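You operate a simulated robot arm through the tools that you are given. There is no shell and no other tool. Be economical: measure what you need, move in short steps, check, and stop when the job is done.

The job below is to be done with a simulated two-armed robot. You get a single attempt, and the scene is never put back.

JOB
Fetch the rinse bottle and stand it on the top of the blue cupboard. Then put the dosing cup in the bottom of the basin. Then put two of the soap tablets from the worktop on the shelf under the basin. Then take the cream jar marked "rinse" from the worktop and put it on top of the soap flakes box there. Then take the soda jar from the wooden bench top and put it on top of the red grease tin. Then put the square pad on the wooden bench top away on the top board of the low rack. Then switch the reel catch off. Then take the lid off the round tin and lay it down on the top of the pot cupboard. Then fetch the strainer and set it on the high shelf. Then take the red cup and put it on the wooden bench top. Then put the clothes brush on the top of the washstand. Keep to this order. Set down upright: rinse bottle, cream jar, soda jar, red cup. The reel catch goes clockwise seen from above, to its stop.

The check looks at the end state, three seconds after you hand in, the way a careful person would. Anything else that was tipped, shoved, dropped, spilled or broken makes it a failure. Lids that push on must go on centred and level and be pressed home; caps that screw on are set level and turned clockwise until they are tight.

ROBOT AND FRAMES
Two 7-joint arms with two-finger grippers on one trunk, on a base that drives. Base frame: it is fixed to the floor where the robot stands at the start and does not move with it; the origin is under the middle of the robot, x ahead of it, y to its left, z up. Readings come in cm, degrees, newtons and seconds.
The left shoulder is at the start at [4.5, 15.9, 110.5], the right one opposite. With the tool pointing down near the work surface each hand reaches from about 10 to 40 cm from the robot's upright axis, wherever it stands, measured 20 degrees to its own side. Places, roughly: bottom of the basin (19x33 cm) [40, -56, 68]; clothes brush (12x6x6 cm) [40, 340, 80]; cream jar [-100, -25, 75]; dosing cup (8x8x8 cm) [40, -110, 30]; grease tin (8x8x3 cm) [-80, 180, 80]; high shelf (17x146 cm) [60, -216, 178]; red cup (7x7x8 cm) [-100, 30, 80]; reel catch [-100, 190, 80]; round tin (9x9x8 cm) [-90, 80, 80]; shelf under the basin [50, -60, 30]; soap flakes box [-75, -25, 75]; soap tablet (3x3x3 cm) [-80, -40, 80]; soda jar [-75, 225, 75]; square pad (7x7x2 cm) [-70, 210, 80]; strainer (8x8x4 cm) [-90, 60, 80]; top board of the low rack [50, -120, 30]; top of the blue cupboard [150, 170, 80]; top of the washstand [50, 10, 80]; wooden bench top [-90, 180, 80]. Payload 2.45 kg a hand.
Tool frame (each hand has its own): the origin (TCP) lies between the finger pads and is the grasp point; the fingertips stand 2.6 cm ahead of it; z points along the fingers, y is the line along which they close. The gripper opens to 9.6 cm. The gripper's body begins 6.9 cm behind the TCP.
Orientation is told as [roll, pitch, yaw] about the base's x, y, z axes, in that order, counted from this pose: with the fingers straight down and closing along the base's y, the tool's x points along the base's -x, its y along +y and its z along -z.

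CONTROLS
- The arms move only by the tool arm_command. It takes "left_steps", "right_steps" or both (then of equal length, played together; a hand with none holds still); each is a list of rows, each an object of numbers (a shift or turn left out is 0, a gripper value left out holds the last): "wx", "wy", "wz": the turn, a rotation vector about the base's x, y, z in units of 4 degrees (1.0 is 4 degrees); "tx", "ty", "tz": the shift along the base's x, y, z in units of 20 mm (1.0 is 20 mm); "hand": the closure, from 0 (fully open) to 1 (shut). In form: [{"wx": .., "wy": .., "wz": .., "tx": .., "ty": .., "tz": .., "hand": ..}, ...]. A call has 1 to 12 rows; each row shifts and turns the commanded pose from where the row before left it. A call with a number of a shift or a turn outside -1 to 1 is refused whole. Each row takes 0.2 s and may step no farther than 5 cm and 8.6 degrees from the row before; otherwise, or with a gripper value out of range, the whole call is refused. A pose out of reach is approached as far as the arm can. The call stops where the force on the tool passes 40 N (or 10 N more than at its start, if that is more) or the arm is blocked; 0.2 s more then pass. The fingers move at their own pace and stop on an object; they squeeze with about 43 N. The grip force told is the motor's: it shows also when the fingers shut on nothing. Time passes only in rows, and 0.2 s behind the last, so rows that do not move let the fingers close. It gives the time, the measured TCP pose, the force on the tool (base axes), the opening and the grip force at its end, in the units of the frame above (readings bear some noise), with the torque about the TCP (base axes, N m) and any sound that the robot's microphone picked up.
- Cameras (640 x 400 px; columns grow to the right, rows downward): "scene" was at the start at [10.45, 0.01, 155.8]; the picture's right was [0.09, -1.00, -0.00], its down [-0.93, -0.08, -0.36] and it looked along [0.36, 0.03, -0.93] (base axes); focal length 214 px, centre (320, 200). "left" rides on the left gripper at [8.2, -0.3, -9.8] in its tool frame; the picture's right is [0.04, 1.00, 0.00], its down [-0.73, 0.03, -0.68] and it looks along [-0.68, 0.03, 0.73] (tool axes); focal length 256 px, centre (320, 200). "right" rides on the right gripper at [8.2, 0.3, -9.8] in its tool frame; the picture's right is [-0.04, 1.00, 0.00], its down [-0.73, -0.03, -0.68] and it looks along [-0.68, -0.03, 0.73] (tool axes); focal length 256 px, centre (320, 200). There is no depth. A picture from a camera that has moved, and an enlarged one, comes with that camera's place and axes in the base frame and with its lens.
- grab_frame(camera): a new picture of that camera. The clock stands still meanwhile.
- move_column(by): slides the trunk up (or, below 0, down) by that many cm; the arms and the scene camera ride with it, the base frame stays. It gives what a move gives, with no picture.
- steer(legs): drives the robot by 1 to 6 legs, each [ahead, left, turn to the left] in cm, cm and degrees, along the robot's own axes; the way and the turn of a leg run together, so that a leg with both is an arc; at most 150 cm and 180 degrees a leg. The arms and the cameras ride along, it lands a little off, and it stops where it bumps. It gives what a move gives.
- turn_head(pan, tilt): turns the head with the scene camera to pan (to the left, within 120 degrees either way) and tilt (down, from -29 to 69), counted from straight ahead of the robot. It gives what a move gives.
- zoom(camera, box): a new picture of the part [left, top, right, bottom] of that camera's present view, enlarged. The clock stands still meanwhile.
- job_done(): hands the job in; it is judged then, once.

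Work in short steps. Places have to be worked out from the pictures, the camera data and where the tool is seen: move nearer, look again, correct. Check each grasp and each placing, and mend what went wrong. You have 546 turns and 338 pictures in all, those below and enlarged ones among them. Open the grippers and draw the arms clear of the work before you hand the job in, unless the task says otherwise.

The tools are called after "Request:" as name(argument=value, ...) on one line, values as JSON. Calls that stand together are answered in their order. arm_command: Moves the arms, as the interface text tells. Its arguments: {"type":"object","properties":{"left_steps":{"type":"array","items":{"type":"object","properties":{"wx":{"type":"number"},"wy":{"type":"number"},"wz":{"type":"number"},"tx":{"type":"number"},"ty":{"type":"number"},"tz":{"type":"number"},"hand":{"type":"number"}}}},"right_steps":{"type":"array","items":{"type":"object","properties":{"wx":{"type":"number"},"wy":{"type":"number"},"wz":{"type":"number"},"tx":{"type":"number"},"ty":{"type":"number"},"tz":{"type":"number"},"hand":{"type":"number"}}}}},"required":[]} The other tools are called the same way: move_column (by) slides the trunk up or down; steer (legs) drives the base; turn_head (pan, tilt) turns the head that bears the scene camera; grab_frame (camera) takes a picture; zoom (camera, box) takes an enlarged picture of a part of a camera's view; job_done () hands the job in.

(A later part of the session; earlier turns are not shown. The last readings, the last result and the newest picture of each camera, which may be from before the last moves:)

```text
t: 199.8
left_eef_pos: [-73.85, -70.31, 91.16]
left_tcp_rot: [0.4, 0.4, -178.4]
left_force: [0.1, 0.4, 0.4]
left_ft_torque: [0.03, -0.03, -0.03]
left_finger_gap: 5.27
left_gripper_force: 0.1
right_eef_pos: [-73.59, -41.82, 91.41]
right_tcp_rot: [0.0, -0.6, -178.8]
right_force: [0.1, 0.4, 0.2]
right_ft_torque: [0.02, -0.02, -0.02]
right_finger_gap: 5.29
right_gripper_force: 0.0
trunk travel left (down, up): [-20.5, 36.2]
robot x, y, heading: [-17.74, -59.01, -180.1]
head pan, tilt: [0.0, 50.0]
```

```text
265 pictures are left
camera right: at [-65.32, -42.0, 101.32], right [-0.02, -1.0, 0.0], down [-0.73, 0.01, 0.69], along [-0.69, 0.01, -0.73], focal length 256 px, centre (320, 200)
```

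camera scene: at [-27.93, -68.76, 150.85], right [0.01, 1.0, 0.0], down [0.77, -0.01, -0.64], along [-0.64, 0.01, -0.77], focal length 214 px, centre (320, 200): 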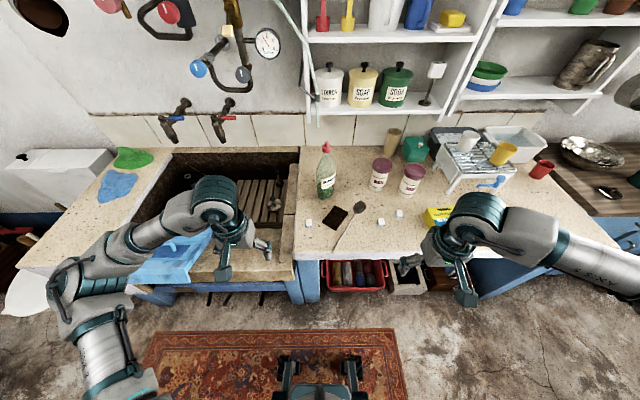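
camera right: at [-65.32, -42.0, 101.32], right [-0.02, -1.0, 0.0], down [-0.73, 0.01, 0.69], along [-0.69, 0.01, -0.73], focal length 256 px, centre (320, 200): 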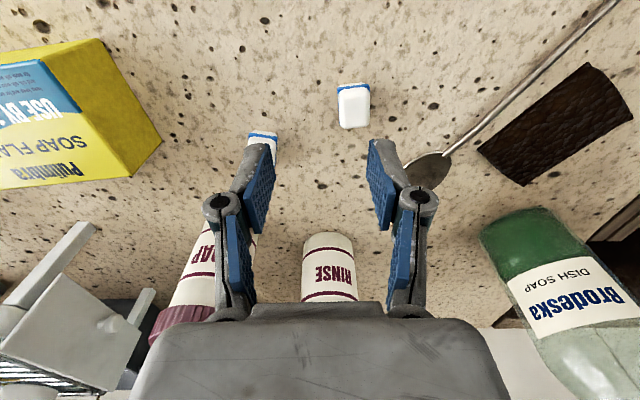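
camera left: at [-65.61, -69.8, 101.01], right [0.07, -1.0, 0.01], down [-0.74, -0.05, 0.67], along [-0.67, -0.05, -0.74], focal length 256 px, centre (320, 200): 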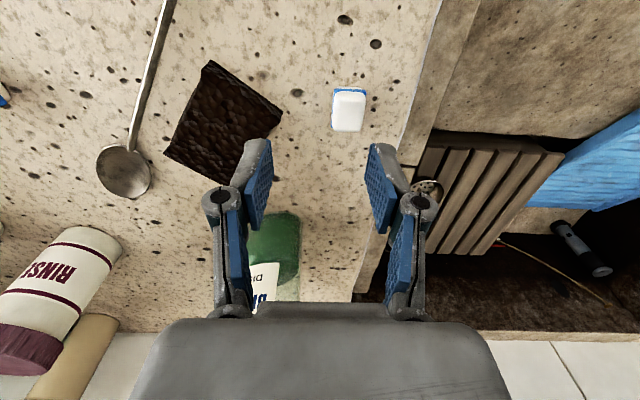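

Both need about 2.5 cm toward −y. I correct and descend to z ~84.

Request:
arm_command(left_steps=[{"ty": -0.6, "tx": 0.1}, {"ty": -0.55, "tx": 0.1}, {"tz": -1}, {"tz": -1}, {"tz": -1}, {"tz": -0.6}, {}], right_steps=[{"ty": -0.7}, {"ty": -0.65}, {"tz": -1}, {"tz": -1}, {"tz": -1}, {"tz": -0.6}, {}])

Request:
grab_frame(camera="left")

Request:
grab_frame(camera="right")

```text
t: 201.4
left_eef_pos: [-73.34, -73.32, 83.83]
left_tcp_rot: [0.1, 0.6, -178.2]
left_force: [0.0, -1.6, -0.9]
left_ft_torque: [0.07, -0.03, 0.04]
left_finger_gap: 5.32
left_gripper_force: 0.7
right_eef_pos: [-73.6, -45.44, 84.5]
right_tcp_rot: [-0.3, -0.6, -178.7]
right_force: [0.7, -0.8, 0.1]
right_ft_torque: [0.09, 0.04, -0.02]
right_finger_gap: 5.3
right_gripper_force: 0.1
trunk travel left (down, up): [-20.5, 36.2]
robot x, y, heading: [-18.19, -59.13, -179.8]
head pan, tilt: [0.0, 50.0]
```

```text
264 pictures are left
camera left: at [-65.19, -72.85, 93.65], right [0.07, -1.0, 0.0], down [-0.74, -0.05, 0.67], along [-0.67, -0.05, -0.74], focal length 256 px, centre (320, 200)
```

left: 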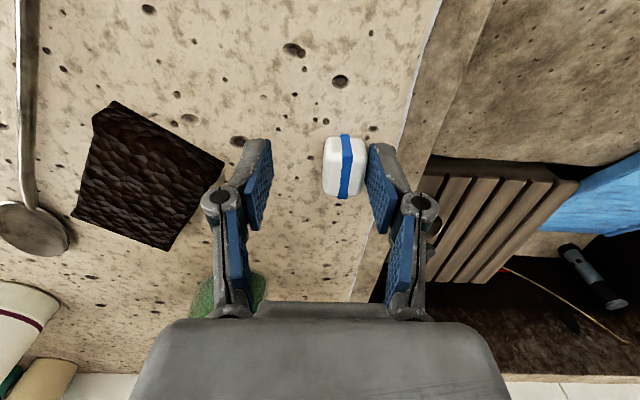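

```text
263 pictures are left
camera right: at [-65.24, -45.66, 94.31], right [-0.02, -1.0, -0.01], down [-0.73, 0.01, 0.69], along [-0.69, 0.02, -0.73], focal length 256 px, centre (320, 200)
```

right: 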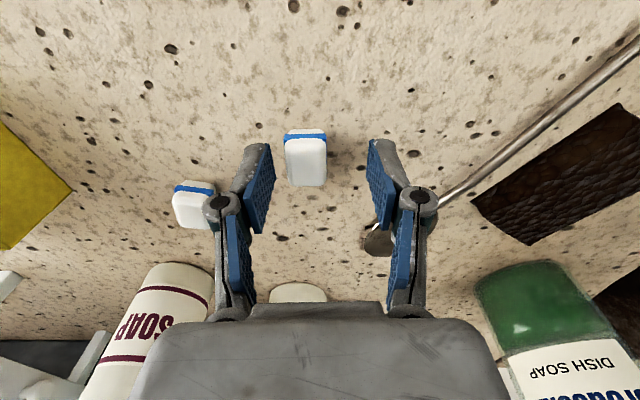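

Left tablet is near the right-hand pad (it seems to have rolled; harmless), so I shift, lower slightly and close both.

Request:
arm_command(left_steps=[{"ty": -0.7}, {"tz": -0.25}, {"hand": 1}, {"hand": 1}, {"hand": 1}], right_steps=[{"ty": 0.45}, {"tz": -0.5}, {"hand": 1}, {"hand": 1}, {"hand": 1}])

Request:
grab_frame(camera="left")

Request:
grab_frame(camera="right")

```text
t: 202.6
left_eef_pos: [-73.27, -71.88, 83.94]
left_tcp_rot: [1.4, 0.3, -178.4]
left_force: [0.2, 1.3, -0.7]
left_ft_torque: [-0.11, 0.07, 0.03]
left_finger_gap: 2.27
left_gripper_force: 43.0
right_eef_pos: [-73.6, -41.63, 83.44]
right_tcp_rot: [1.0, -1.0, -179.1]
right_force: [-1.0, 7.3, 12.0]
right_ft_torque: [0.24, 0.02, 0.01]
right_finger_gap: 2.27
right_gripper_force: 43.2
trunk travel left (down, up): [-20.5, 36.2]
robot x, y, heading: [-17.86, -58.53, 180.1]
head pan, tilt: [0.0, 50.0]
```

```text
262 pictures are left
camera left: at [-64.99, -71.18, 93.7], right [0.07, -1.0, 0.02], down [-0.74, -0.03, 0.68], along [-0.67, -0.06, -0.74], focal length 256 px, centre (320, 200)
```

left: 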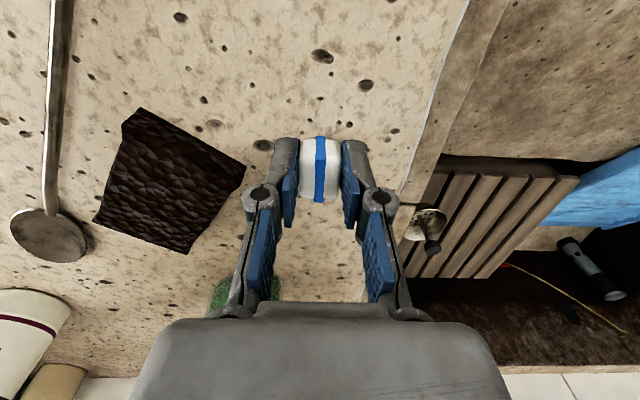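

```text
261 pictures are left
camera right: at [-65.2, -41.69, 93.17], right [-0.02, -1.0, 0.02], down [-0.72, 0.03, 0.69], along [-0.69, 0.0, -0.72], focal length 256 px, centre (320, 200)
```

right: 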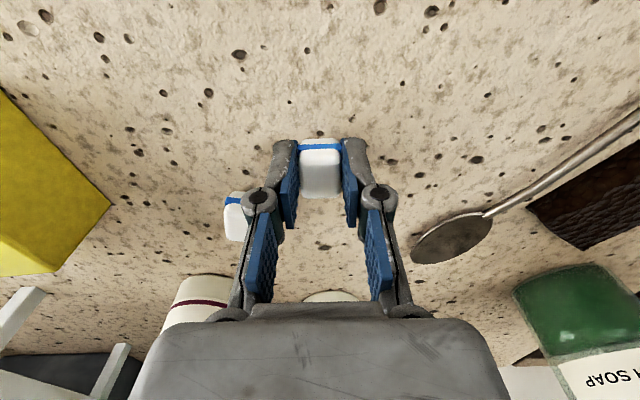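

Both tablets are gripped. I lift both straight up 18 cm.

Request:
arm_command(left_steps=[{"tz": 0.3}, {"tz": 0.8}, {"tz": 1}, {"tz": 1}, {"tz": 1}, {"tz": 1}, {"tz": 1}, {"tz": 1}, {"tz": 1}, {"tz": 1}], right_steps=[{"tz": 0.3}, {"tz": 0.8}, {"tz": 1}, {"tz": 1}, {"tz": 1}, {"tz": 1}, {"tz": 1}, {"tz": 1}, {"tz": 1}, {"tz": 1}])

Request:
grab_frame(camera="left")

Request:
grab_frame(camera="right")

```text
t: 204.8
left_eef_pos: [-73.37, -73.67, 101.73]
left_tcp_rot: [0.5, 0.5, -178.5]
left_force: [-0.1, 0.0, -1.0]
left_ft_torque: [0.0, -0.02, 0.04]
left_finger_gap: 2.26
left_gripper_force: 43.2
right_eef_pos: [-73.67, -42.53, 100.63]
right_tcp_rot: [0.1, -0.6, -178.8]
right_force: [0.9, -0.5, 0.4]
right_ft_torque: [0.02, 0.03, 0.01]
right_finger_gap: 2.28
right_gripper_force: 42.9
right hand out of reach, approached as far as the arm can: row 9, 10
trunk travel left (down, up): [-20.5, 36.2]
robot x, y, heading: [-17.87, -59.1, 180.0]
head pan, tilt: [0.0, 50.0]
```

```text
260 pictures are left
camera left: at [-65.07, -73.11, 111.6], right [0.07, -1.0, 0.01], down [-0.74, -0.04, 0.67], along [-0.67, -0.05, -0.74], focal length 256 px, centre (320, 200)
```

left: 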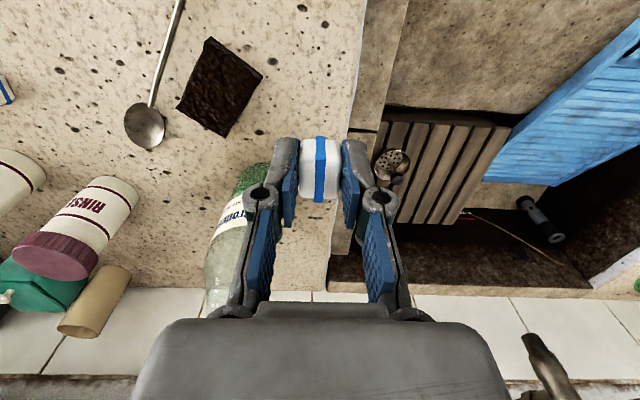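

```text
259 pictures are left
camera right: at [-65.43, -42.61, 110.45], right [-0.02, -1.0, 0.0], down [-0.73, 0.02, 0.69], along [-0.69, 0.01, -0.73], focal length 256 px, centre (320, 200)
```

right: 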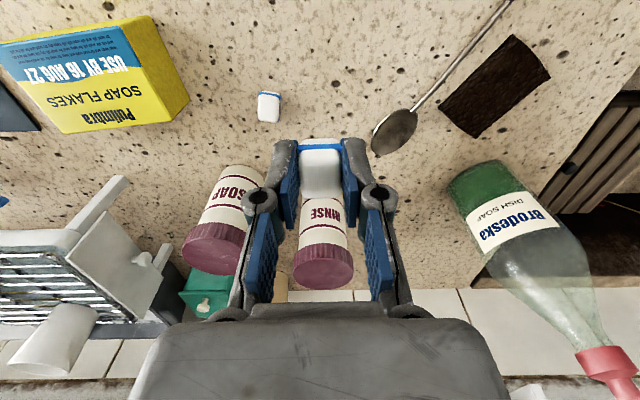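

Both held. I retract the hands, back off and turn round to face the basin.

Request:
arm_command(left_steps=[{"tx": 0.5}, {"tx": 1}, {"tx": 1}, {"tx": 1}, {"tx": 1}, {"tx": 1}, {"tx": 1}, {"tx": 1}, {"tx": 1}, {"tx": 0.5}], right_steps=[{"tx": 0.5}, {"tx": 1}, {"tx": 1}, {"tx": 1}, {"tx": 1}, {"tx": 1}, {"tx": 1}, {"tx": 1}, {"tx": 1}, {"tx": 0.5}])

Request:
steer(legs=[[-8, 0, 0], [0, 0, -90], [0, 0, -90]])

Request:
turn_head(pan=0, tilt=55)

Request:
grab_frame(camera="scene")

```text
t: 207.0
left_eef_pos: [-55.42, -73.28, 101.78]
left_tcp_rot: [0.8, 0.5, -178.3]
left_force: [0.9, -0.2, -0.6]
left_ft_torque: [-0.02, 0.01, -0.02]
left_finger_gap: 2.24
left_gripper_force: 42.6
right_eef_pos: [-55.68, -41.96, 100.5]
right_tcp_rot: [0.5, -0.7, -178.9]
right_force: [-0.1, 0.2, 0.0]
right_ft_torque: [-0.03, -0.02, -0.01]
right_finger_gap: 2.27
right_gripper_force: 43.1
trunk travel left (down, up): [-20.5, 36.2]
robot x, y, heading: [-18.1, -58.8, 180.0]
head pan, tilt: [0.0, 50.0]
```

```text
t: 215.7
left_eef_pos: [27.55, -43.78, 101.66]
left_tcp_rot: [0.5, 0.5, 2.6]
left_force: [0.2, 0.4, 0.3]
left_ft_torque: [0.02, 0.0, 0.03]
left_finger_gap: 2.25
left_gripper_force: 42.5
right_eef_pos: [28.47, -74.95, 100.71]
right_tcp_rot: [0.3, -0.6, 2.2]
right_force: [0.3, -0.9, -1.5]
right_ft_torque: [0.0, 0.03, -0.02]
right_finger_gap: 2.21
right_gripper_force: 42.5
trunk travel left (down, up): [-20.5, 36.2]
robot x, y, heading: [-9.43, -58.53, 0.9]
head pan, tilt: [0.0, 50.0]
```

```text
t: 216.3
left_eef_pos: [27.26, -43.51, 101.89]
left_tcp_rot: [0.5, 0.2, 2.6]
left_force: [0.2, 0.6, -0.2]
left_ft_torque: [-0.01, -0.01, 0.03]
left_finger_gap: 2.25
left_gripper_force: 43.0
right_eef_pos: [28.01, -74.9, 100.7]
right_tcp_rot: [0.3, -0.8, 2.2]
right_force: [-0.6, 0.1, 0.2]
right_ft_torque: [0.0, 0.03, 0.0]
right_finger_gap: 2.25
right_gripper_force: 42.9
trunk travel left (down, up): [-20.5, 36.2]
robot x, y, heading: [-9.77, -58.74, 1.2]
head pan, tilt: [0.0, 55.0]
```

```text
258 pictures are left
camera scene: at [7.72, -58.47, 150.2], right [0.02, -1.0, 0.0], down [-0.82, -0.01, -0.57], along [0.57, 0.01, -0.82], focal length 214 px, centre (320, 200)
```

scene: 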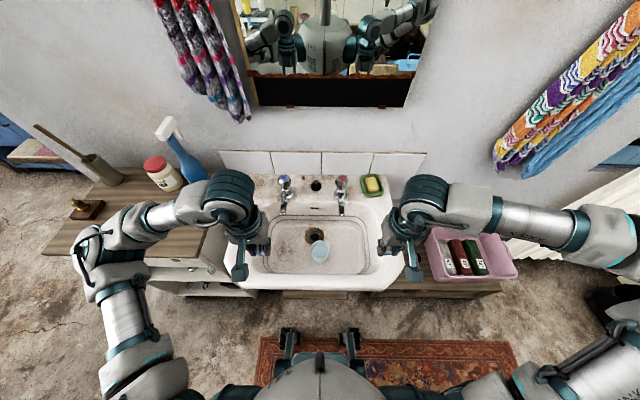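

I drive back 21 cm, lower the trunk fully, and look at the shelf under the basin.

Request:
steer(legs=[[-21, 0, -1.1]])

Request:
move_column(by=-20)

Request:
turn_head(pan=0, tilt=40)

Request:
grab_frame(camera="scene")

```text
t: 218.0
left_eef_pos: [6.66, -44.71, 101.74]
left_tcp_rot: [0.7, 0.2, 1.7]
left_force: [0.6, 1.1, -0.1]
left_ft_torque: [0.01, -0.01, -0.01]
left_finger_gap: 2.26
left_gripper_force: 43.2
right_eef_pos: [6.95, -75.88, 100.52]
right_tcp_rot: [0.4, -0.8, 1.1]
right_force: [0.0, -0.3, 0.8]
right_ft_torque: [0.0, 0.05, -0.03]
right_finger_gap: 2.25
right_gripper_force: 43.1
trunk travel left (down, up): [-20.5, 36.2]
robot x, y, heading: [-30.35, -58.9, -0.0]
head pan, tilt: [0.0, 55.0]
```

```text
t: 220.1
left_eef_pos: [6.54, -44.77, 81.91]
left_tcp_rot: [0.6, 0.1, 1.5]
left_force: [0.2, 0.6, 0.0]
left_ft_torque: [0.0, -0.02, 0.03]
left_finger_gap: 2.27
left_gripper_force: 43.1
right_eef_pos: [6.76, -75.91, 80.62]
right_tcp_rot: [0.5, -0.9, 1.2]
right_force: [-1.3, -0.9, 0.4]
right_ft_torque: [0.01, -0.02, 0.0]
right_finger_gap: 2.27
right_gripper_force: 43.0
trunk travel left (down, up): [-0.5, 56.2]
robot x, y, heading: [-30.5, -59.03, -0.1]
head pan, tilt: [0.0, 55.0]
```

```text
t: 220.9
left_eef_pos: [6.57, -44.72, 81.68]
left_tcp_rot: [0.8, 0.3, 1.6]
left_force: [-0.4, 0.2, -0.9]
left_ft_torque: [0.0, -0.03, 0.02]
left_finger_gap: 2.27
left_gripper_force: 43.0
right_eef_pos: [6.9, -75.82, 80.42]
right_tcp_rot: [0.4, -0.8, 1.0]
right_force: [0.3, -0.5, -0.9]
right_ft_torque: [0.03, -0.01, 0.02]
right_finger_gap: 2.26
right_gripper_force: 42.9
trunk travel left (down, up): [-0.5, 56.2]
robot x, y, heading: [-30.49, -58.78, -0.1]
head pan, tilt: [0.0, 40.0]
```

```text
257 pictures are left
camera scene: at [11.09, -59.25, 126.67], right [0.0, -1.0, 0.0], down [-0.64, 0.0, -0.76], along [0.76, 0.0, -0.64], focal length 214 px, centre (320, 200)
```

scene: 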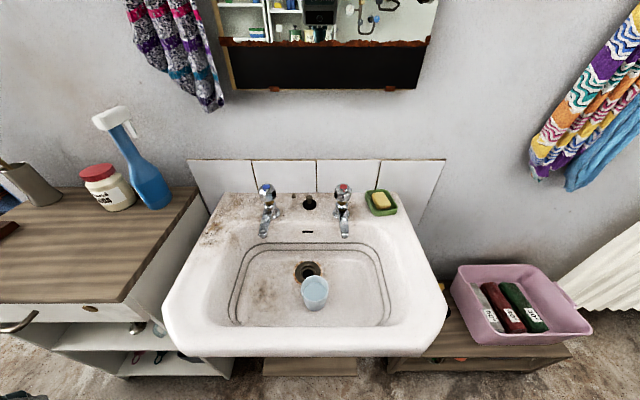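

Shelf: front edge x≈29, y from −72 to −39. I tilt the right hand to point forward-down (pitch −40°) while lowering in front of the basin.

Request:
arm_command(right_steps=[{"tz": -0.5, "wy": -0.5}, {"tz": -1, "wy": -1}, {"tz": -1, "wy": -1}, {"tz": -1, "wy": -1}, {"tz": -1, "wy": -1}, {"tz": -1, "wy": -1, "ty": 0.5}, {"tz": -1, "wy": -1, "ty": 0.5}, {"tz": -1, "wy": -1, "ty": 0.5}, {"tz": -1, "wy": -1, "ty": 0.5}, {"tz": -1, "wy": -1, "ty": 0.5}, {"tz": -1, "ty": 0.5}, {"tz": -1, "ty": 0.5}])

Request:
grab_frame(camera="right")

Request:
turn_head(pan=0, tilt=69)

Request:
grab_frame(camera="scene")

```text
t: 223.5
left_eef_pos: [6.62, -44.59, 81.79]
left_tcp_rot: [0.8, 0.2, 1.5]
left_force: [-0.2, -0.2, -0.4]
left_ft_torque: [-0.01, -0.03, 0.02]
left_finger_gap: 2.25
left_gripper_force: 43.2
right_eef_pos: [17.81, -67.82, 64.47]
right_tcp_rot: [-0.5, -38.8, 1.4]
right_force: [0.0, -0.2, 0.3]
right_ft_torque: [0.0, -0.01, -0.03]
right_finger_gap: 2.27
right_gripper_force: 42.7
right hand out of reach, approached as far as the arm can: row 3, 4, 5, 6, 7, 8, 9, 10, 11, 12
trunk travel left (down, up): [-0.5, 56.2]
robot x, y, heading: [-30.66, -59.07, -0.0]
head pan, tilt: [0.0, 40.0]
```

```text
256 pictures are left
camera right: at [5.34, -67.59, 67.1], right [0.01, 1.0, 0.02], down [0.15, -0.02, 0.99], along [0.99, -0.01, -0.15], focal length 256 px, centre (320, 200)
```

right: 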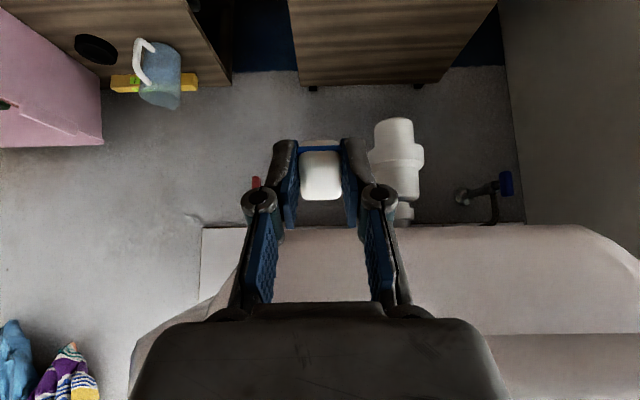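

```text
t: 224.4
left_eef_pos: [6.55, -44.56, 81.65]
left_tcp_rot: [0.7, 0.3, 1.5]
left_force: [0.9, -0.8, -0.2]
left_ft_torque: [-0.02, 0.0, -0.03]
left_finger_gap: 2.24
left_gripper_force: 43.3
right_eef_pos: [17.82, -67.65, 64.56]
right_tcp_rot: [-0.4, -38.8, 1.4]
right_force: [-0.6, -0.4, -0.7]
right_ft_torque: [-0.01, 0.0, -0.02]
right_finger_gap: 2.25
right_gripper_force: 43.3
trunk travel left (down, up): [-0.5, 56.2]
robot x, y, heading: [-30.52, -59.15, 0.0]
head pan, tilt: [0.0, 68.8]
```

```text
255 pictures are left
camera scene: at [8.26, -59.18, 123.05], right [0.0, -1.0, 0.0], down [-0.93, 0.0, -0.36], along [0.36, 0.0, -0.93], focal length 214 px, centre (320, 200)
```

scene: 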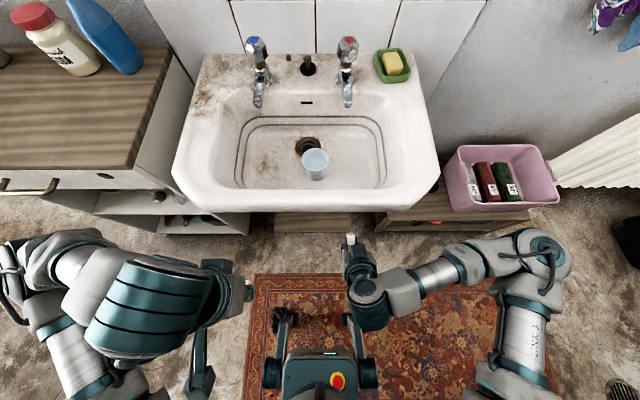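

Clear view of the shelf (y −73..−38, far edge x≈62), basin lip at z≈66. I push forward and down toward [30, -66, 42].

Request:
arm_command(right_steps=[{"tx": 1, "tz": -1}, {"tx": 1, "tz": -1}, {"tx": 1, "tz": -1}, {"tx": 1, "tz": -1}, {"tx": 1, "tz": -1}, {"tx": 1, "tz": -1}, {"tx": 1, "tz": -0.5}, {"tx": 1}, {"tx": 1}, {"tx": 1}])

Request:
grab_frame(camera="right")

Request:
grab_frame(camera="scene")

```text
t: 226.6
left_eef_pos: [5.85, -44.39, 81.68]
left_tcp_rot: [0.4, -0.1, 1.5]
left_force: [0.4, 0.1, -1.2]
left_ft_torque: [0.02, -0.02, -0.02]
left_finger_gap: 2.25
left_gripper_force: 42.6
right_eef_pos: [35.25, -69.6, 51.79]
right_tcp_rot: [-0.5, -37.9, 2.9]
right_force: [0.1, -0.1, -1.1]
right_ft_torque: [0.01, 0.0, -0.02]
right_finger_gap: 2.27
right_gripper_force: 42.7
right hand out of reach, approached as far as the arm can: row 6, 7, 8, 9, 10
trunk travel left (down, up): [-0.5, 56.2]
robot x, y, heading: [-31.11, -59.08, 0.1]
head pan, tilt: [0.0, 68.8]
```

```text
254 pictures are left
camera right: at [22.86, -69.67, 54.58], right [-0.01, 1.0, 0.02], down [0.16, -0.01, 0.99], along [0.99, 0.01, -0.16], focal length 256 px, centre (320, 200)
```

right: 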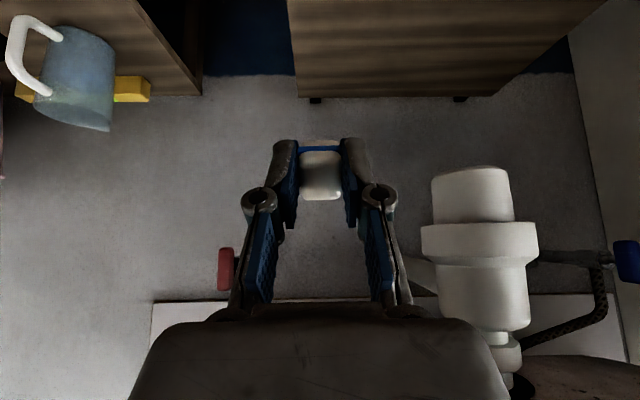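

```text
253 pictures are left
camera scene: at [6.98, -58.88, 123.32], right [0.0, -1.0, 0.0], down [-0.93, 0.0, -0.37], along [0.37, 0.0, -0.93], focal length 214 px, centre (320, 200)
```

scene: 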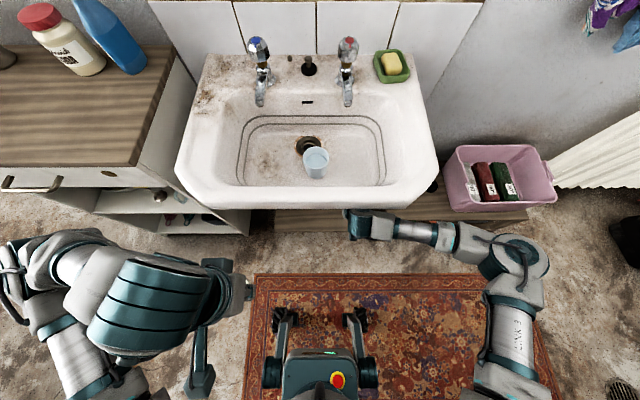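

The arm is too folded: the shoulder is too low and near. I withdraw the hand from under the basin, then raise the trunk 13 cm.

Request:
arm_command(right_steps=[{"tx": -1}, {"tx": -1}, {"tx": -1}, {"tx": -1}, {"tx": -1}, {"tx": -1}, {"tx": -1}, {"tx": -1}, {"tx": -1}])

Request:
grab_frame(camera="scene")

```text
t: 228.6
left_eef_pos: [6.58, -44.63, 81.73]
left_tcp_rot: [0.7, 0.3, 1.5]
left_force: [-0.8, 0.2, -0.3]
left_ft_torque: [-0.05, -0.01, 0.03]
left_finger_gap: 2.25
left_gripper_force: 43.1
right_eef_pos: [18.87, -70.29, 52.15]
right_tcp_rot: [-0.5, -38.8, 1.4]
right_force: [-0.3, 0.3, -0.8]
right_ft_torque: [0.04, 0.03, -0.04]
right_finger_gap: 2.26
right_gripper_force: 43.2
trunk travel left (down, up): [-0.5, 56.2]
robot x, y, heading: [-30.32, -59.31, -0.3]
head pan, tilt: [0.0, 68.8]
```

```text
252 pictures are left
camera scene: at [8.25, -59.2, 123.05], right [0.0, -1.0, 0.0], down [-0.93, 0.0, -0.36], along [0.36, 0.0, -0.93], focal length 214 px, centre (320, 200)
```

scene: 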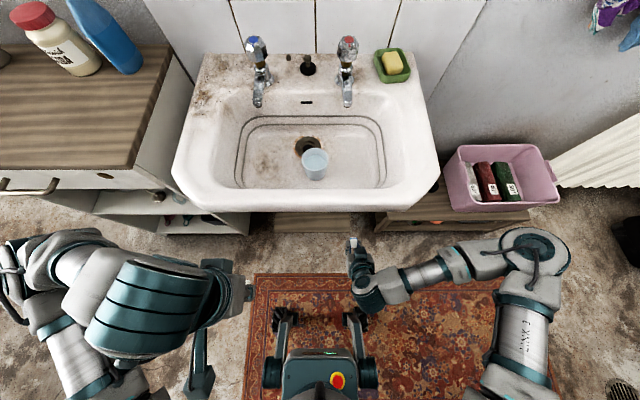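

I pull back 3 cm more and raise the trunk 13 cm, then descend again.

Request:
arm_command(right_steps=[{"tx": -1}, {"tx": -0.5}])

Request:
move_column(by=13)

Request:
arm_command(right_steps=[{"tz": -0.5}, {"tz": -1}, {"tz": -1}, {"tz": -1}, {"tz": -1}, {"tz": -1}, {"tz": -1}, {"tz": -1}, {"tz": -1}, {"tz": -1}, {"tz": -1}, {"tz": -1}])

Request:
grab_frame(camera="right")

```text
t: 229.2
left_eef_pos: [6.6, -44.69, 81.76]
left_tcp_rot: [0.8, 0.3, 1.6]
left_force: [-0.2, -0.3, -0.8]
left_ft_torque: [-0.04, -0.01, 0.01]
left_finger_gap: 2.28
left_gripper_force: 43.3
right_eef_pos: [15.89, -70.34, 52.11]
right_tcp_rot: [-0.5, -38.8, 1.4]
right_force: [0.6, 0.6, -1.0]
right_ft_torque: [-0.01, 0.02, -0.01]
right_finger_gap: 2.29
right_gripper_force: 42.3
trunk travel left (down, up): [-0.5, 56.2]
robot x, y, heading: [-30.93, -59.11, -0.1]
head pan, tilt: [0.0, 68.8]
```

```text
t: 230.8
left_eef_pos: [6.63, -44.66, 94.57]
left_tcp_rot: [0.6, 0.4, 1.5]
left_force: [0.3, 0.9, -0.2]
left_ft_torque: [0.01, 0.03, 0.0]
left_finger_gap: 2.26
left_gripper_force: 42.8
right_eef_pos: [17.44, -70.18, 71.13]
right_tcp_rot: [-0.8, -47.4, 1.8]
right_force: [0.5, 0.2, -1.1]
right_ft_torque: [0.02, -0.03, -0.01]
right_finger_gap: 2.28
right_gripper_force: 43.0
trunk travel left (down, up): [-13.5, 43.2]
robot x, y, heading: [-30.83, -59.09, -0.1]
head pan, tilt: [0.0, 68.8]
```

```text
t: 233.4
left_eef_pos: [6.47, -44.6, 94.71]
left_tcp_rot: [0.7, 0.4, 1.6]
left_force: [-0.5, -0.7, -0.7]
left_ft_torque: [0.02, 0.03, 0.02]
left_finger_gap: 2.28
left_gripper_force: 42.9
right_eef_pos: [22.02, -74.93, 63.18]
right_tcp_rot: [-1.1, -47.2, 1.7]
right_force: [0.5, 0.6, -0.6]
right_ft_torque: [-0.04, 0.02, 0.02]
right_finger_gap: 2.29
right_gripper_force: 43.2
right hand out of reach, approached as far as the arm can: row 1, 2, 3, 4, 5, 6, 7, 8, 9, 10, 11, 12
trunk travel left (down, up): [-13.5, 43.2]
robot x, y, heading: [-30.58, -59.09, -0.1]
head pan, tilt: [0.0, 68.8]
```

```text
251 pictures are left
camera right: at [9.29, -74.65, 63.96], right [0.01, 1.0, 0.02], down [0.0, -0.02, 1.0], along [1.0, -0.01, 0.0], focal length 256 px, centre (320, 200)
```

right: 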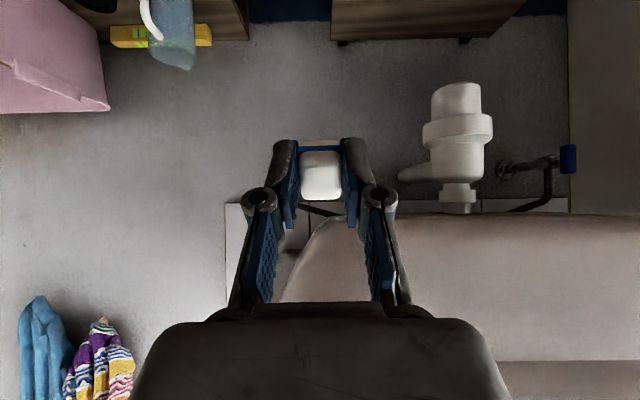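

Higher is worse. I go back to the low trunk and try from there farther forward, where the arm is more stretched.

Request:
arm_command(right_steps=[{"tz": 1}, {"tz": 1}, {"tz": 1}, {"tz": 1}, {"tz": 1}, {"tz": 1}, {"tz": 1}, {"tz": 1}, {"tz": 0.5, "wy": 0.5}, {"wy": 1}, {"wy": 1}, {}])

Request:
move_column(by=-13)

Request:
arm_command(right_steps=[{}, {}])

```text
t: 234.8
left_eef_pos: [6.46, -44.73, 94.65]
left_tcp_rot: [0.8, 0.3, 1.6]
left_force: [-0.1, -0.3, -0.1]
left_ft_torque: [0.01, -0.02, -0.03]
left_finger_gap: 2.25
left_gripper_force: 42.7
right_eef_pos: [21.28, -75.09, 74.22]
right_tcp_rot: [-0.9, -46.0, 1.6]
right_force: [5.8, 0.7, -21.0]
right_ft_torque: [0.1, 0.56, 0.03]
right_finger_gap: 2.27
right_gripper_force: 43.1
trunk travel left (down, up): [-13.5, 43.2]
robot x, y, heading: [-30.39, -58.91, -0.0]
head pan, tilt: [0.0, 68.8]
stopped in row 7 (right hand): the force on the tool passed its limit at 41 N (the readings are from after the stop); the commanded pose is now the measured one
```

```text
t: 236.4
left_eef_pos: [6.4, -44.57, 81.89]
left_tcp_rot: [0.8, 0.2, 1.6]
left_force: [0.1, 0.6, 0.1]
left_ft_torque: [-0.03, -0.01, -0.01]
left_finger_gap: 2.24
left_gripper_force: 43.2
right_eef_pos: [21.23, -74.92, 60.53]
right_tcp_rot: [-0.6, -44.8, 1.6]
right_force: [-0.1, 1.5, -0.6]
right_ft_torque: [0.02, -0.01, 0.0]
right_finger_gap: 2.26
right_gripper_force: 43.0
trunk travel left (down, up): [-0.5, 56.2]
robot x, y, heading: [-30.34, -59.12, -0.2]
head pan, tilt: [0.0, 68.8]
```

```text
t: 237.0
left_eef_pos: [6.53, -44.77, 81.68]
left_tcp_rot: [0.7, 0.3, 1.6]
left_force: [-0.1, -0.1, -1.8]
left_ft_torque: [-0.01, -0.04, 0.02]
left_finger_gap: 2.25
left_gripper_force: 43.2
right_eef_pos: [21.18, -74.85, 60.33]
right_tcp_rot: [-0.7, -44.8, 1.6]
right_force: [-0.2, 0.1, -0.4]
right_ft_torque: [0.02, 0.0, 0.03]
right_finger_gap: 2.27
right_gripper_force: 43.2
trunk travel left (down, up): [-0.5, 56.2]
robot x, y, heading: [-30.49, -59.04, -0.2]
head pan, tilt: [0.0, 68.8]
```

(The hand brushed the basin lip from below while rising — noted; I'll check.) Now from here I go forward and down with pitch eased to −32°.

Request:
arm_command(right_steps=[{"tz": -1, "wy": 1}, {"tz": -1, "wy": 1}, {"tz": -1, "wy": 1}, {"tz": -1, "tx": 0.5}, {"tz": -1, "tx": 0.5}, {"tz": -1, "tx": 0.5}, {"tz": -1, "tx": 0.5}, {"tz": -1, "tx": 0.5}, {"tz": -1, "tx": 0.5}])

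Request:
grab_frame(camera="scene")

```text
t: 239.0
left_eef_pos: [6.56, -44.67, 81.7]
left_tcp_rot: [0.8, 0.3, 1.6]
left_force: [0.2, -0.2, 1.4]
left_ft_torque: [-0.01, 0.0, -0.04]
left_finger_gap: 2.28
left_gripper_force: 42.3
right_eef_pos: [27.17, -74.92, 42.58]
right_tcp_rot: [-0.3, -32.8, 1.5]
right_force: [0.1, 0.1, -0.2]
right_ft_torque: [0.0, -0.01, 0.0]
right_finger_gap: 2.28
right_gripper_force: 43.1
trunk travel left (down, up): [-0.5, 56.2]
robot x, y, heading: [-30.59, -59.07, 0.0]
head pan, tilt: [0.0, 68.8]
```

```text
250 pictures are left
camera scene: at [8.27, -59.22, 123.01], right [0.0, -1.0, 0.0], down [-0.93, 0.0, -0.36], along [0.36, 0.0, -0.93], focal length 214 px, centre (320, 200)
```

scene: 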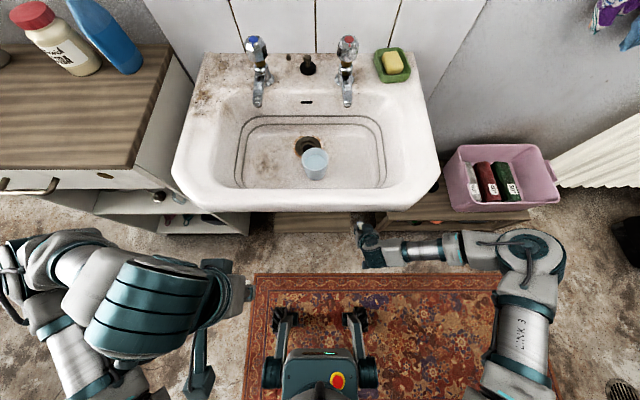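

Reached without trouble when the hand is 16 cm to its side. I drive 10 cm left so the hand is at y −65, and look.

Request:
steer(legs=[[0, 10, 0]])

Request:
grab_frame(camera="right")

```text
t: 240.2
left_eef_pos: [6.59, -37.4, 82.11]
left_tcp_rot: [2.0, 0.3, 1.4]
left_force: [-0.7, 0.3, -0.1]
left_ft_torque: [0.07, -0.04, 0.0]
left_finger_gap: 2.25
left_gripper_force: 43.3
right_eef_pos: [27.32, -66.89, 42.12]
right_tcp_rot: [1.2, -32.6, 0.3]
right_force: [0.3, -1.1, -0.4]
right_ft_torque: [0.12, 0.02, 0.12]
right_finger_gap: 2.27
right_gripper_force: 43.1
trunk travel left (down, up): [-0.5, 56.2]
robot x, y, heading: [-30.6, -49.99, 0.1]
head pan, tilt: [0.0, 68.8]
```

```text
249 pictures are left
camera right: at [15.23, -66.76, 45.97], right [0.02, 1.0, 0.04], down [0.25, -0.04, 0.97], along [0.97, -0.01, -0.25], focal length 256 px, centre (320, 200)
```

right: 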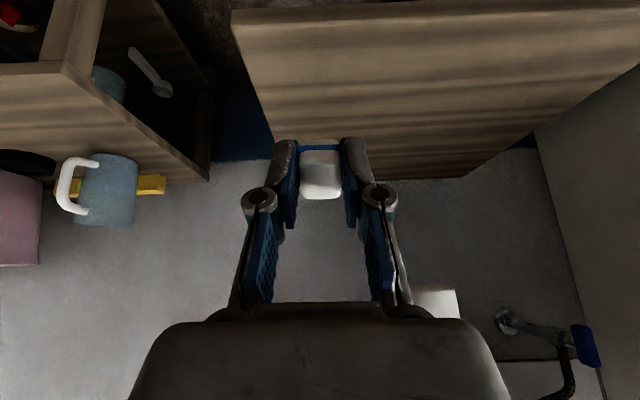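

Shelf surface at z≈29, front x 29. I move forward to x~36 and down to z~34.

Request:
arm_command(right_steps=[{"tx": 0.6}, {"tx": 1}, {"tx": 1}, {"tx": 1, "tz": -0.5}, {"tx": 0.8, "tz": -1}, {"tz": -1}, {"tz": -0.8}, {"tz": -0.6}, {}])

Request:
grab_frame(camera="right")

```text
t: 242.2
left_eef_pos: [6.38, -35.12, 81.77]
left_tcp_rot: [0.6, 0.2, 1.3]
left_force: [-0.8, -0.4, 0.5]
left_ft_torque: [0.01, 0.0, -0.04]
left_finger_gap: 2.25
left_gripper_force: 42.8
right_eef_pos: [34.33, -68.88, 37.58]
right_tcp_rot: [-0.7, -32.9, 1.4]
right_force: [-0.3, 0.1, 0.0]
right_ft_torque: [0.02, 0.02, 0.0]
right_finger_gap: 2.28
right_gripper_force: 42.7
right hand out of reach, approached as far as the arm can: row 5, 6, 7, 8
trunk travel left (down, up): [-0.5, 56.2]
robot x, y, heading: [-30.45, -49.4, -0.2]
head pan, tilt: [0.0, 68.8]
```

```text
248 pictures are left
camera right: at [22.19, -68.67, 41.45], right [0.02, 1.0, 0.01], down [0.25, -0.02, 0.97], along [0.97, -0.01, -0.25], focal length 256 px, centre (320, 200)
```

right: 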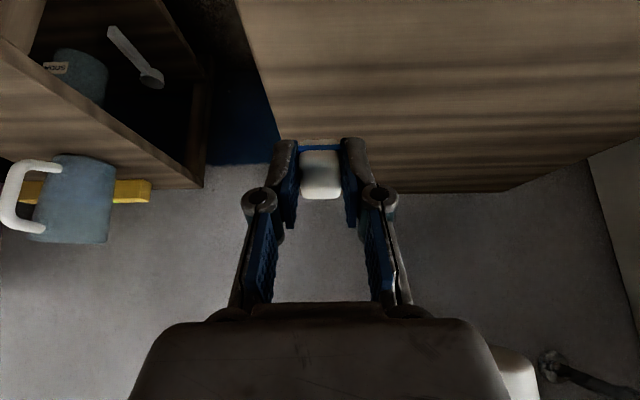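

Slightly out of reach (extended). I drive 5 cm ahead and 3 left with the hand drawn back a bit, then lower.

Request:
arm_command(right_steps=[{"tx": -0.8, "tz": 0.5}, {"tx": -0.8, "tz": 0.5}, {"tx": -0.6}])

Request:
steer(legs=[[5, 3, 0]])

Request:
arm_command(right_steps=[{"tz": -0.6}, {"tz": -0.8}, {"tz": -0.5}, {}])

Request:
grab_frame(camera="right")

```text
t: 243.0
left_eef_pos: [6.41, -35.36, 81.85]
left_tcp_rot: [0.4, 0.2, 1.2]
left_force: [0.2, 0.0, 0.4]
left_ft_torque: [0.02, 0.01, -0.02]
left_finger_gap: 2.25
left_gripper_force: 43.3
right_eef_pos: [30.12, -68.94, 39.59]
right_tcp_rot: [-0.7, -32.9, 1.2]
right_force: [0.2, -1.2, 0.1]
right_ft_torque: [0.01, -0.01, 0.03]
right_finger_gap: 2.27
right_gripper_force: 42.6
trunk travel left (down, up): [-0.5, 56.2]
robot x, y, heading: [-30.38, -49.82, -0.1]
head pan, tilt: [0.0, 68.8]
```

```text
t: 244.1
left_eef_pos: [10.69, -31.49, 82.32]
left_tcp_rot: [0.1, -0.7, 1.3]
left_force: [-0.2, -0.2, 0.1]
left_ft_torque: [0.0, 0.01, 0.02]
left_finger_gap: 2.28
left_gripper_force: 42.8
right_eef_pos: [34.41, -66.57, 40.07]
right_tcp_rot: [-1.6, -33.1, 0.8]
right_force: [-0.7, 0.1, -0.1]
right_ft_torque: [-0.03, 0.01, -0.06]
right_finger_gap: 2.26
right_gripper_force: 42.3
trunk travel left (down, up): [-0.5, 56.2]
robot x, y, heading: [-25.4, -47.0, -0.2]
head pan, tilt: [0.0, 68.8]
stopped in leg 1: the robot was blocked; the commanded pose is now the measured one
```

```text
t: 245.1
left_eef_pos: [10.79, -31.63, 82.33]
left_tcp_rot: [0.2, -0.6, 1.3]
left_force: [-0.1, -0.3, -1.3]
left_ft_torque: [-0.02, 0.01, -0.01]
left_finger_gap: 2.27
left_gripper_force: 43.0
right_eef_pos: [34.47, -66.59, 36.31]
right_tcp_rot: [-1.6, -33.0, 0.7]
right_force: [-0.5, 0.5, -0.4]
right_ft_torque: [0.02, 0.03, -0.03]
right_finger_gap: 2.26
right_gripper_force: 43.0
trunk travel left (down, up): [-0.5, 56.2]
robot x, y, heading: [-25.49, -46.69, -0.5]
head pan, tilt: [0.0, 68.8]
```

```text
247 pictures are left
camera right: at [22.33, -66.07, 40.12], right [0.03, 1.0, 0.0], down [0.24, -0.01, 0.97], along [0.97, -0.03, -0.24], focal length 256 px, centre (320, 200)
```

right: 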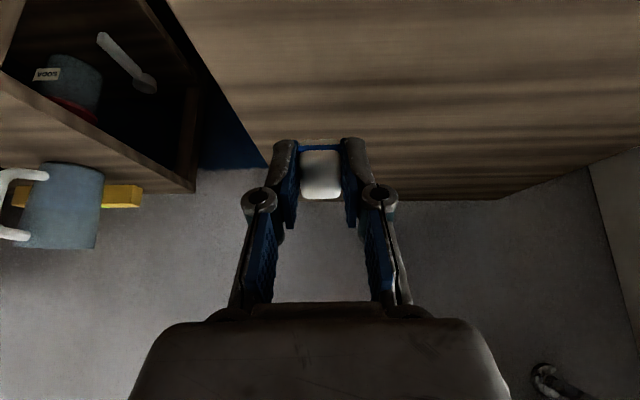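

The base reported a block. I look at the scene to see what touched.

Request:
grab_frame(camera="scene")

Request:
turn_head(pan=70, tilt=60)

Request:
grab_frame(camera="scene")

```text
246 pictures are left
camera scene: at [14.04, -46.91, 123.02], right [0.0, -1.0, 0.0], down [-0.93, 0.0, -0.36], along [0.36, 0.0, -0.93], focal length 214 px, centre (320, 200)
```

scene: 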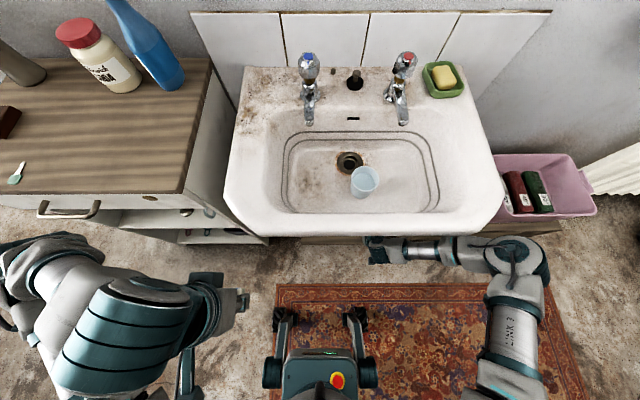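

```text
t: 246.5
left_eef_pos: [10.59, -31.54, 82.28]
left_tcp_rot: [0.2, -0.6, 1.3]
left_force: [-0.3, -0.3, -0.8]
left_ft_torque: [0.02, 0.01, 0.01]
left_finger_gap: 2.24
left_gripper_force: 43.8
right_eef_pos: [34.55, -66.5, 36.26]
right_tcp_rot: [-1.4, -33.1, 0.9]
right_force: [0.0, 0.0, -0.1]
right_ft_torque: [0.03, 0.0, -0.03]
right_finger_gap: 2.28
right_gripper_force: 42.7
trunk travel left (down, up): [-0.5, 56.2]
robot x, y, heading: [-25.34, -46.45, -0.3]
head pan, tilt: [70.0, 60.0]
```

```text
245 pictures are left
camera scene: at [10.77, -40.61, 123.97], right [0.94, -0.35, -0.01], down [-0.3, -0.81, -0.5], along [0.17, 0.47, -0.87], focal length 214 px, centre (320, 200)
```

scene: 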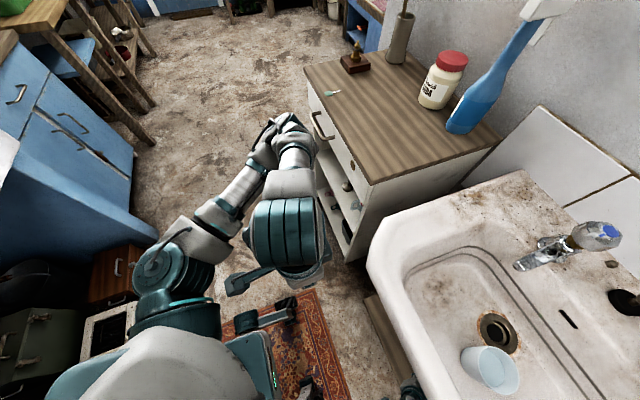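

The left elbow touched the washstand's drawer front (stopped there, nothing moved). The right hand is now in reach; I lower it gently to the shelf.

Request:
arm_command(right_steps=[{"tz": -0.4}, {"tz": -0.4}, {"tz": -0.3}, {"tz": -0.3}, {}])

Request:
grab_frame(camera="right")

```text
t: 247.7
left_eef_pos: [10.75, -31.64, 82.3]
left_tcp_rot: [0.2, -0.5, 1.3]
left_force: [0.2, 0.1, 0.1]
left_ft_torque: [0.01, -0.02, -0.02]
left_finger_gap: 2.26
left_gripper_force: 42.8
right_eef_pos: [34.22, -67.44, 34.49]
right_tcp_rot: [-1.5, -33.1, 0.8]
right_force: [-0.2, 0.3, -0.8]
right_ft_torque: [-0.03, 0.03, 0.01]
right_finger_gap: 2.29
right_gripper_force: 43.0
right hand out of reach, approached as far as the arm can: row 2, 3, 4
trunk travel left (down, up): [-0.5, 56.2]
robot x, y, heading: [-25.13, -46.82, -0.0]
head pan, tilt: [70.0, 60.0]
```

```text
244 pictures are left
camera right: at [22.05, -67.0, 38.32], right [0.03, 1.0, 0.0], down [0.24, -0.01, 0.97], along [0.97, -0.03, -0.24], focal length 256 px, centre (320, 200)
```

right: 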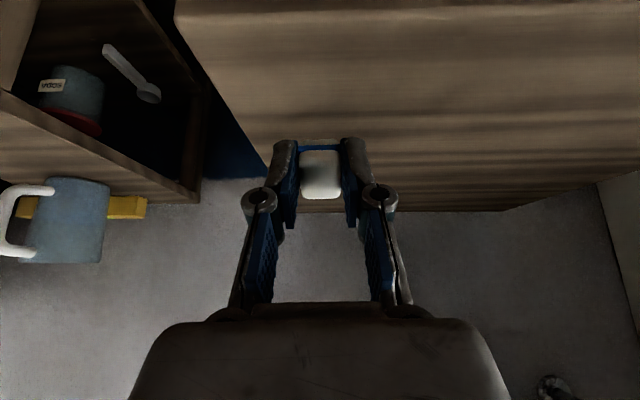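

About 1 cm above the shelf. I ease the pitch by 6° which helps the reach, and lower a bit more.

Request:
arm_command(right_steps=[{"wy": 0.8, "ty": -0.3}, {"wy": 0.7}, {"tz": -0.2}, {}])

```text
t: 248.7
left_eef_pos: [10.64, -31.66, 82.31]
left_tcp_rot: [0.2, -0.5, 1.3]
left_force: [-0.3, 0.0, 0.1]
left_ft_torque: [-0.03, 0.03, -0.02]
left_finger_gap: 2.26
left_gripper_force: 43.3
right_eef_pos: [34.23, -68.03, 34.13]
right_tcp_rot: [-1.4, -27.1, 0.7]
right_force: [-0.5, 0.2, -0.4]
right_ft_torque: [0.01, -0.04, 0.01]
right_finger_gap: 2.27
right_gripper_force: 42.7
trunk travel left (down, up): [-0.5, 56.2]
robot x, y, heading: [-25.73, -46.46, -0.3]
head pan, tilt: [70.0, 60.0]
```

Request:
arm_command(right_steps=[{"tz": -0.2}, {"tz": -0.2}, {"tz": -0.2}, {}])

```text
t: 249.7
left_eef_pos: [10.59, -31.43, 82.31]
left_tcp_rot: [0.1, -0.7, 1.3]
left_force: [-0.1, -0.2, -0.1]
left_ft_torque: [0.01, 0.0, 0.01]
left_finger_gap: 2.25
left_gripper_force: 43.2
right_eef_pos: [34.22, -68.26, 33.48]
right_tcp_rot: [-1.4, -27.3, 0.9]
right_force: [2.2, 4.1, 13.2]
right_ft_torque: [0.28, -0.12, 0.03]
right_finger_gap: 2.28
right_gripper_force: 43.0
right hand out of reach, approached as far as the arm can: row 3
trunk travel left (down, up): [-0.5, 56.2]
robot x, y, heading: [-25.72, -46.85, -0.2]
head pan, tilt: [70.0, 60.0]
```

Contact (13 N). I open modestly and withdraw along the tool axis.

Request:
arm_command(right_steps=[{"hand": 0.55}, {"hand": 0.5}, {"tz": 0.5, "tx": -0.25}, {"tz": 0.8, "tx": -0.4}, {"tz": 0.8, "tx": -0.4}, {"tz": 0.6, "tx": -0.5}, {}])

Request:
grab_frame(camera="right")

```text
t: 251.3
left_eef_pos: [10.75, -31.8, 82.26]
left_tcp_rot: [0.2, -0.7, 1.3]
left_force: [0.1, -0.3, -0.6]
left_ft_torque: [-0.01, -0.03, -0.02]
left_finger_gap: 2.23
left_gripper_force: 43.0
right_eef_pos: [31.01, -68.62, 38.54]
right_tcp_rot: [-1.3, -27.1, 0.6]
right_force: [0.3, -0.8, 0.2]
right_ft_torque: [-0.01, -0.02, -0.03]
right_finger_gap: 4.78
right_gripper_force: 0.0
trunk travel left (down, up): [-0.5, 56.2]
robot x, y, heading: [-25.4, -46.82, -0.3]
head pan, tilt: [70.0, 60.0]
```

```text
243 pictures are left
camera right: at [19.29, -68.1, 43.65], right [0.03, 1.0, 0.0], down [0.34, -0.01, 0.94], along [0.94, -0.03, -0.34], focal length 256 px, centre (320, 200)
```

right: 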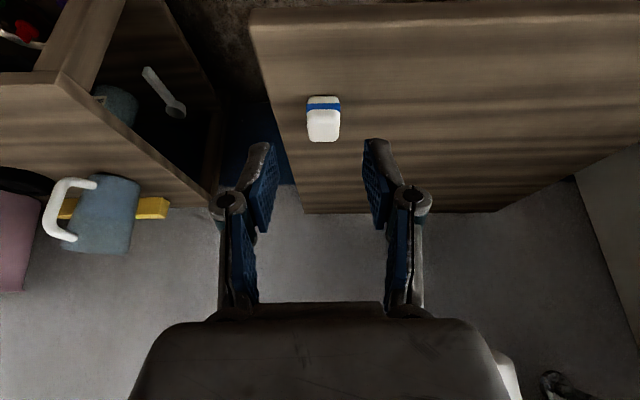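

Tablet 1 lies on the shelf at about [36, -68]. I withdraw the right hand, then back the robot off and go for the left one.

Request:
arm_command(right_steps=[{"tx": -1}, {"tx": -1}, {"tx": -1, "tz": 0.3}, {"tx": -1, "tz": 0.5}, {"tx": -1, "tz": 0.5}, {"tx": -1, "tz": 0.5, "wy": 0.5}, {"tx": -0.5, "tz": 1, "wy": 1}, {"tz": 1, "wy": 1}, {"tz": 1, "wy": 1, "ty": -0.5}, {"tz": 1, "wy": 1, "ty": -0.5}, {"tz": 1, "wy": 1, "ty": -0.5}, {"tz": 1, "wy": 0.8, "ty": -0.5}])

Request:
steer(legs=[[-4, 0, 0], [0, -20, 0]])

Request:
turn_head(pan=0, tilt=69)

Request:
grab_frame(camera="scene")

```text
t: 253.9
left_eef_pos: [10.64, -31.56, 82.38]
left_tcp_rot: [0.2, -0.6, 1.2]
left_force: [0.4, 0.7, -0.3]
left_ft_torque: [-0.02, 0.02, 0.01]
left_finger_gap: 2.26
left_gripper_force: 43.3
right_eef_pos: [18.01, -72.61, 54.21]
right_tcp_rot: [-1.1, -1.9, 0.7]
right_force: [0.0, 0.4, 0.1]
right_ft_torque: [-0.03, 0.01, 0.01]
right_finger_gap: 4.82
right_gripper_force: 0.0
trunk travel left (down, up): [-0.5, 56.2]
robot x, y, heading: [-25.23, -46.76, -0.4]
head pan, tilt: [70.0, 60.0]
```

```text
t: 256.0
left_eef_pos: [6.61, -51.79, 82.23]
left_tcp_rot: [0.1, -0.7, 1.0]
left_force: [-0.4, -0.5, 0.1]
left_ft_torque: [0.03, 0.0, 0.01]
left_finger_gap: 2.25
left_gripper_force: 42.7
right_eef_pos: [13.73, -92.7, 54.19]
right_tcp_rot: [-1.2, -2.0, 0.4]
right_force: [0.5, -0.5, 0.0]
right_ft_torque: [-0.01, 0.0, 0.02]
right_finger_gap: 4.8
right_gripper_force: 0.0
trunk travel left (down, up): [-0.5, 56.2]
robot x, y, heading: [-29.4, -66.28, -0.5]
head pan, tilt: [70.0, 60.0]
```

```text
t: 257.4
left_eef_pos: [6.22, -51.87, 82.4]
left_tcp_rot: [0.3, -0.9, 1.0]
left_force: [-0.6, 0.0, 0.3]
left_ft_torque: [0.03, 0.01, 0.02]
left_finger_gap: 2.28
left_gripper_force: 43.7
right_eef_pos: [13.51, -92.82, 54.32]
right_tcp_rot: [-1.1, -2.2, 0.3]
right_force: [0.2, -0.2, 0.4]
right_ft_torque: [-0.02, 0.01, -0.02]
right_finger_gap: 4.78
right_gripper_force: 0.1
trunk travel left (down, up): [-0.5, 56.2]
robot x, y, heading: [-29.75, -66.38, -0.5]
head pan, tilt: [0.0, 68.8]
```

```text
242 pictures are left
camera scene: at [9.78, -67.31, 123.02], right [-0.01, -1.0, 0.0], down [-0.93, 0.01, -0.36], along [0.36, 0.0, -0.93], focal length 214 px, centre (320, 200)
```

scene: 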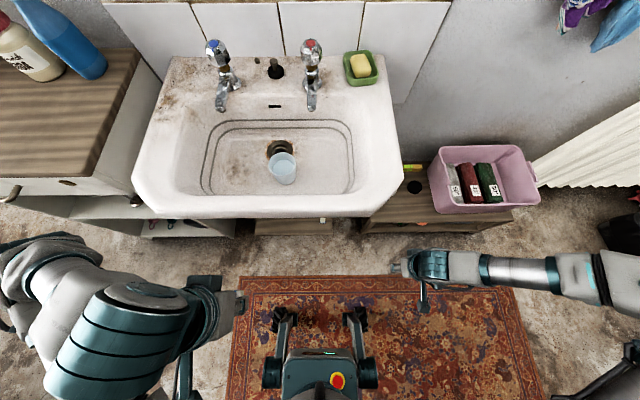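

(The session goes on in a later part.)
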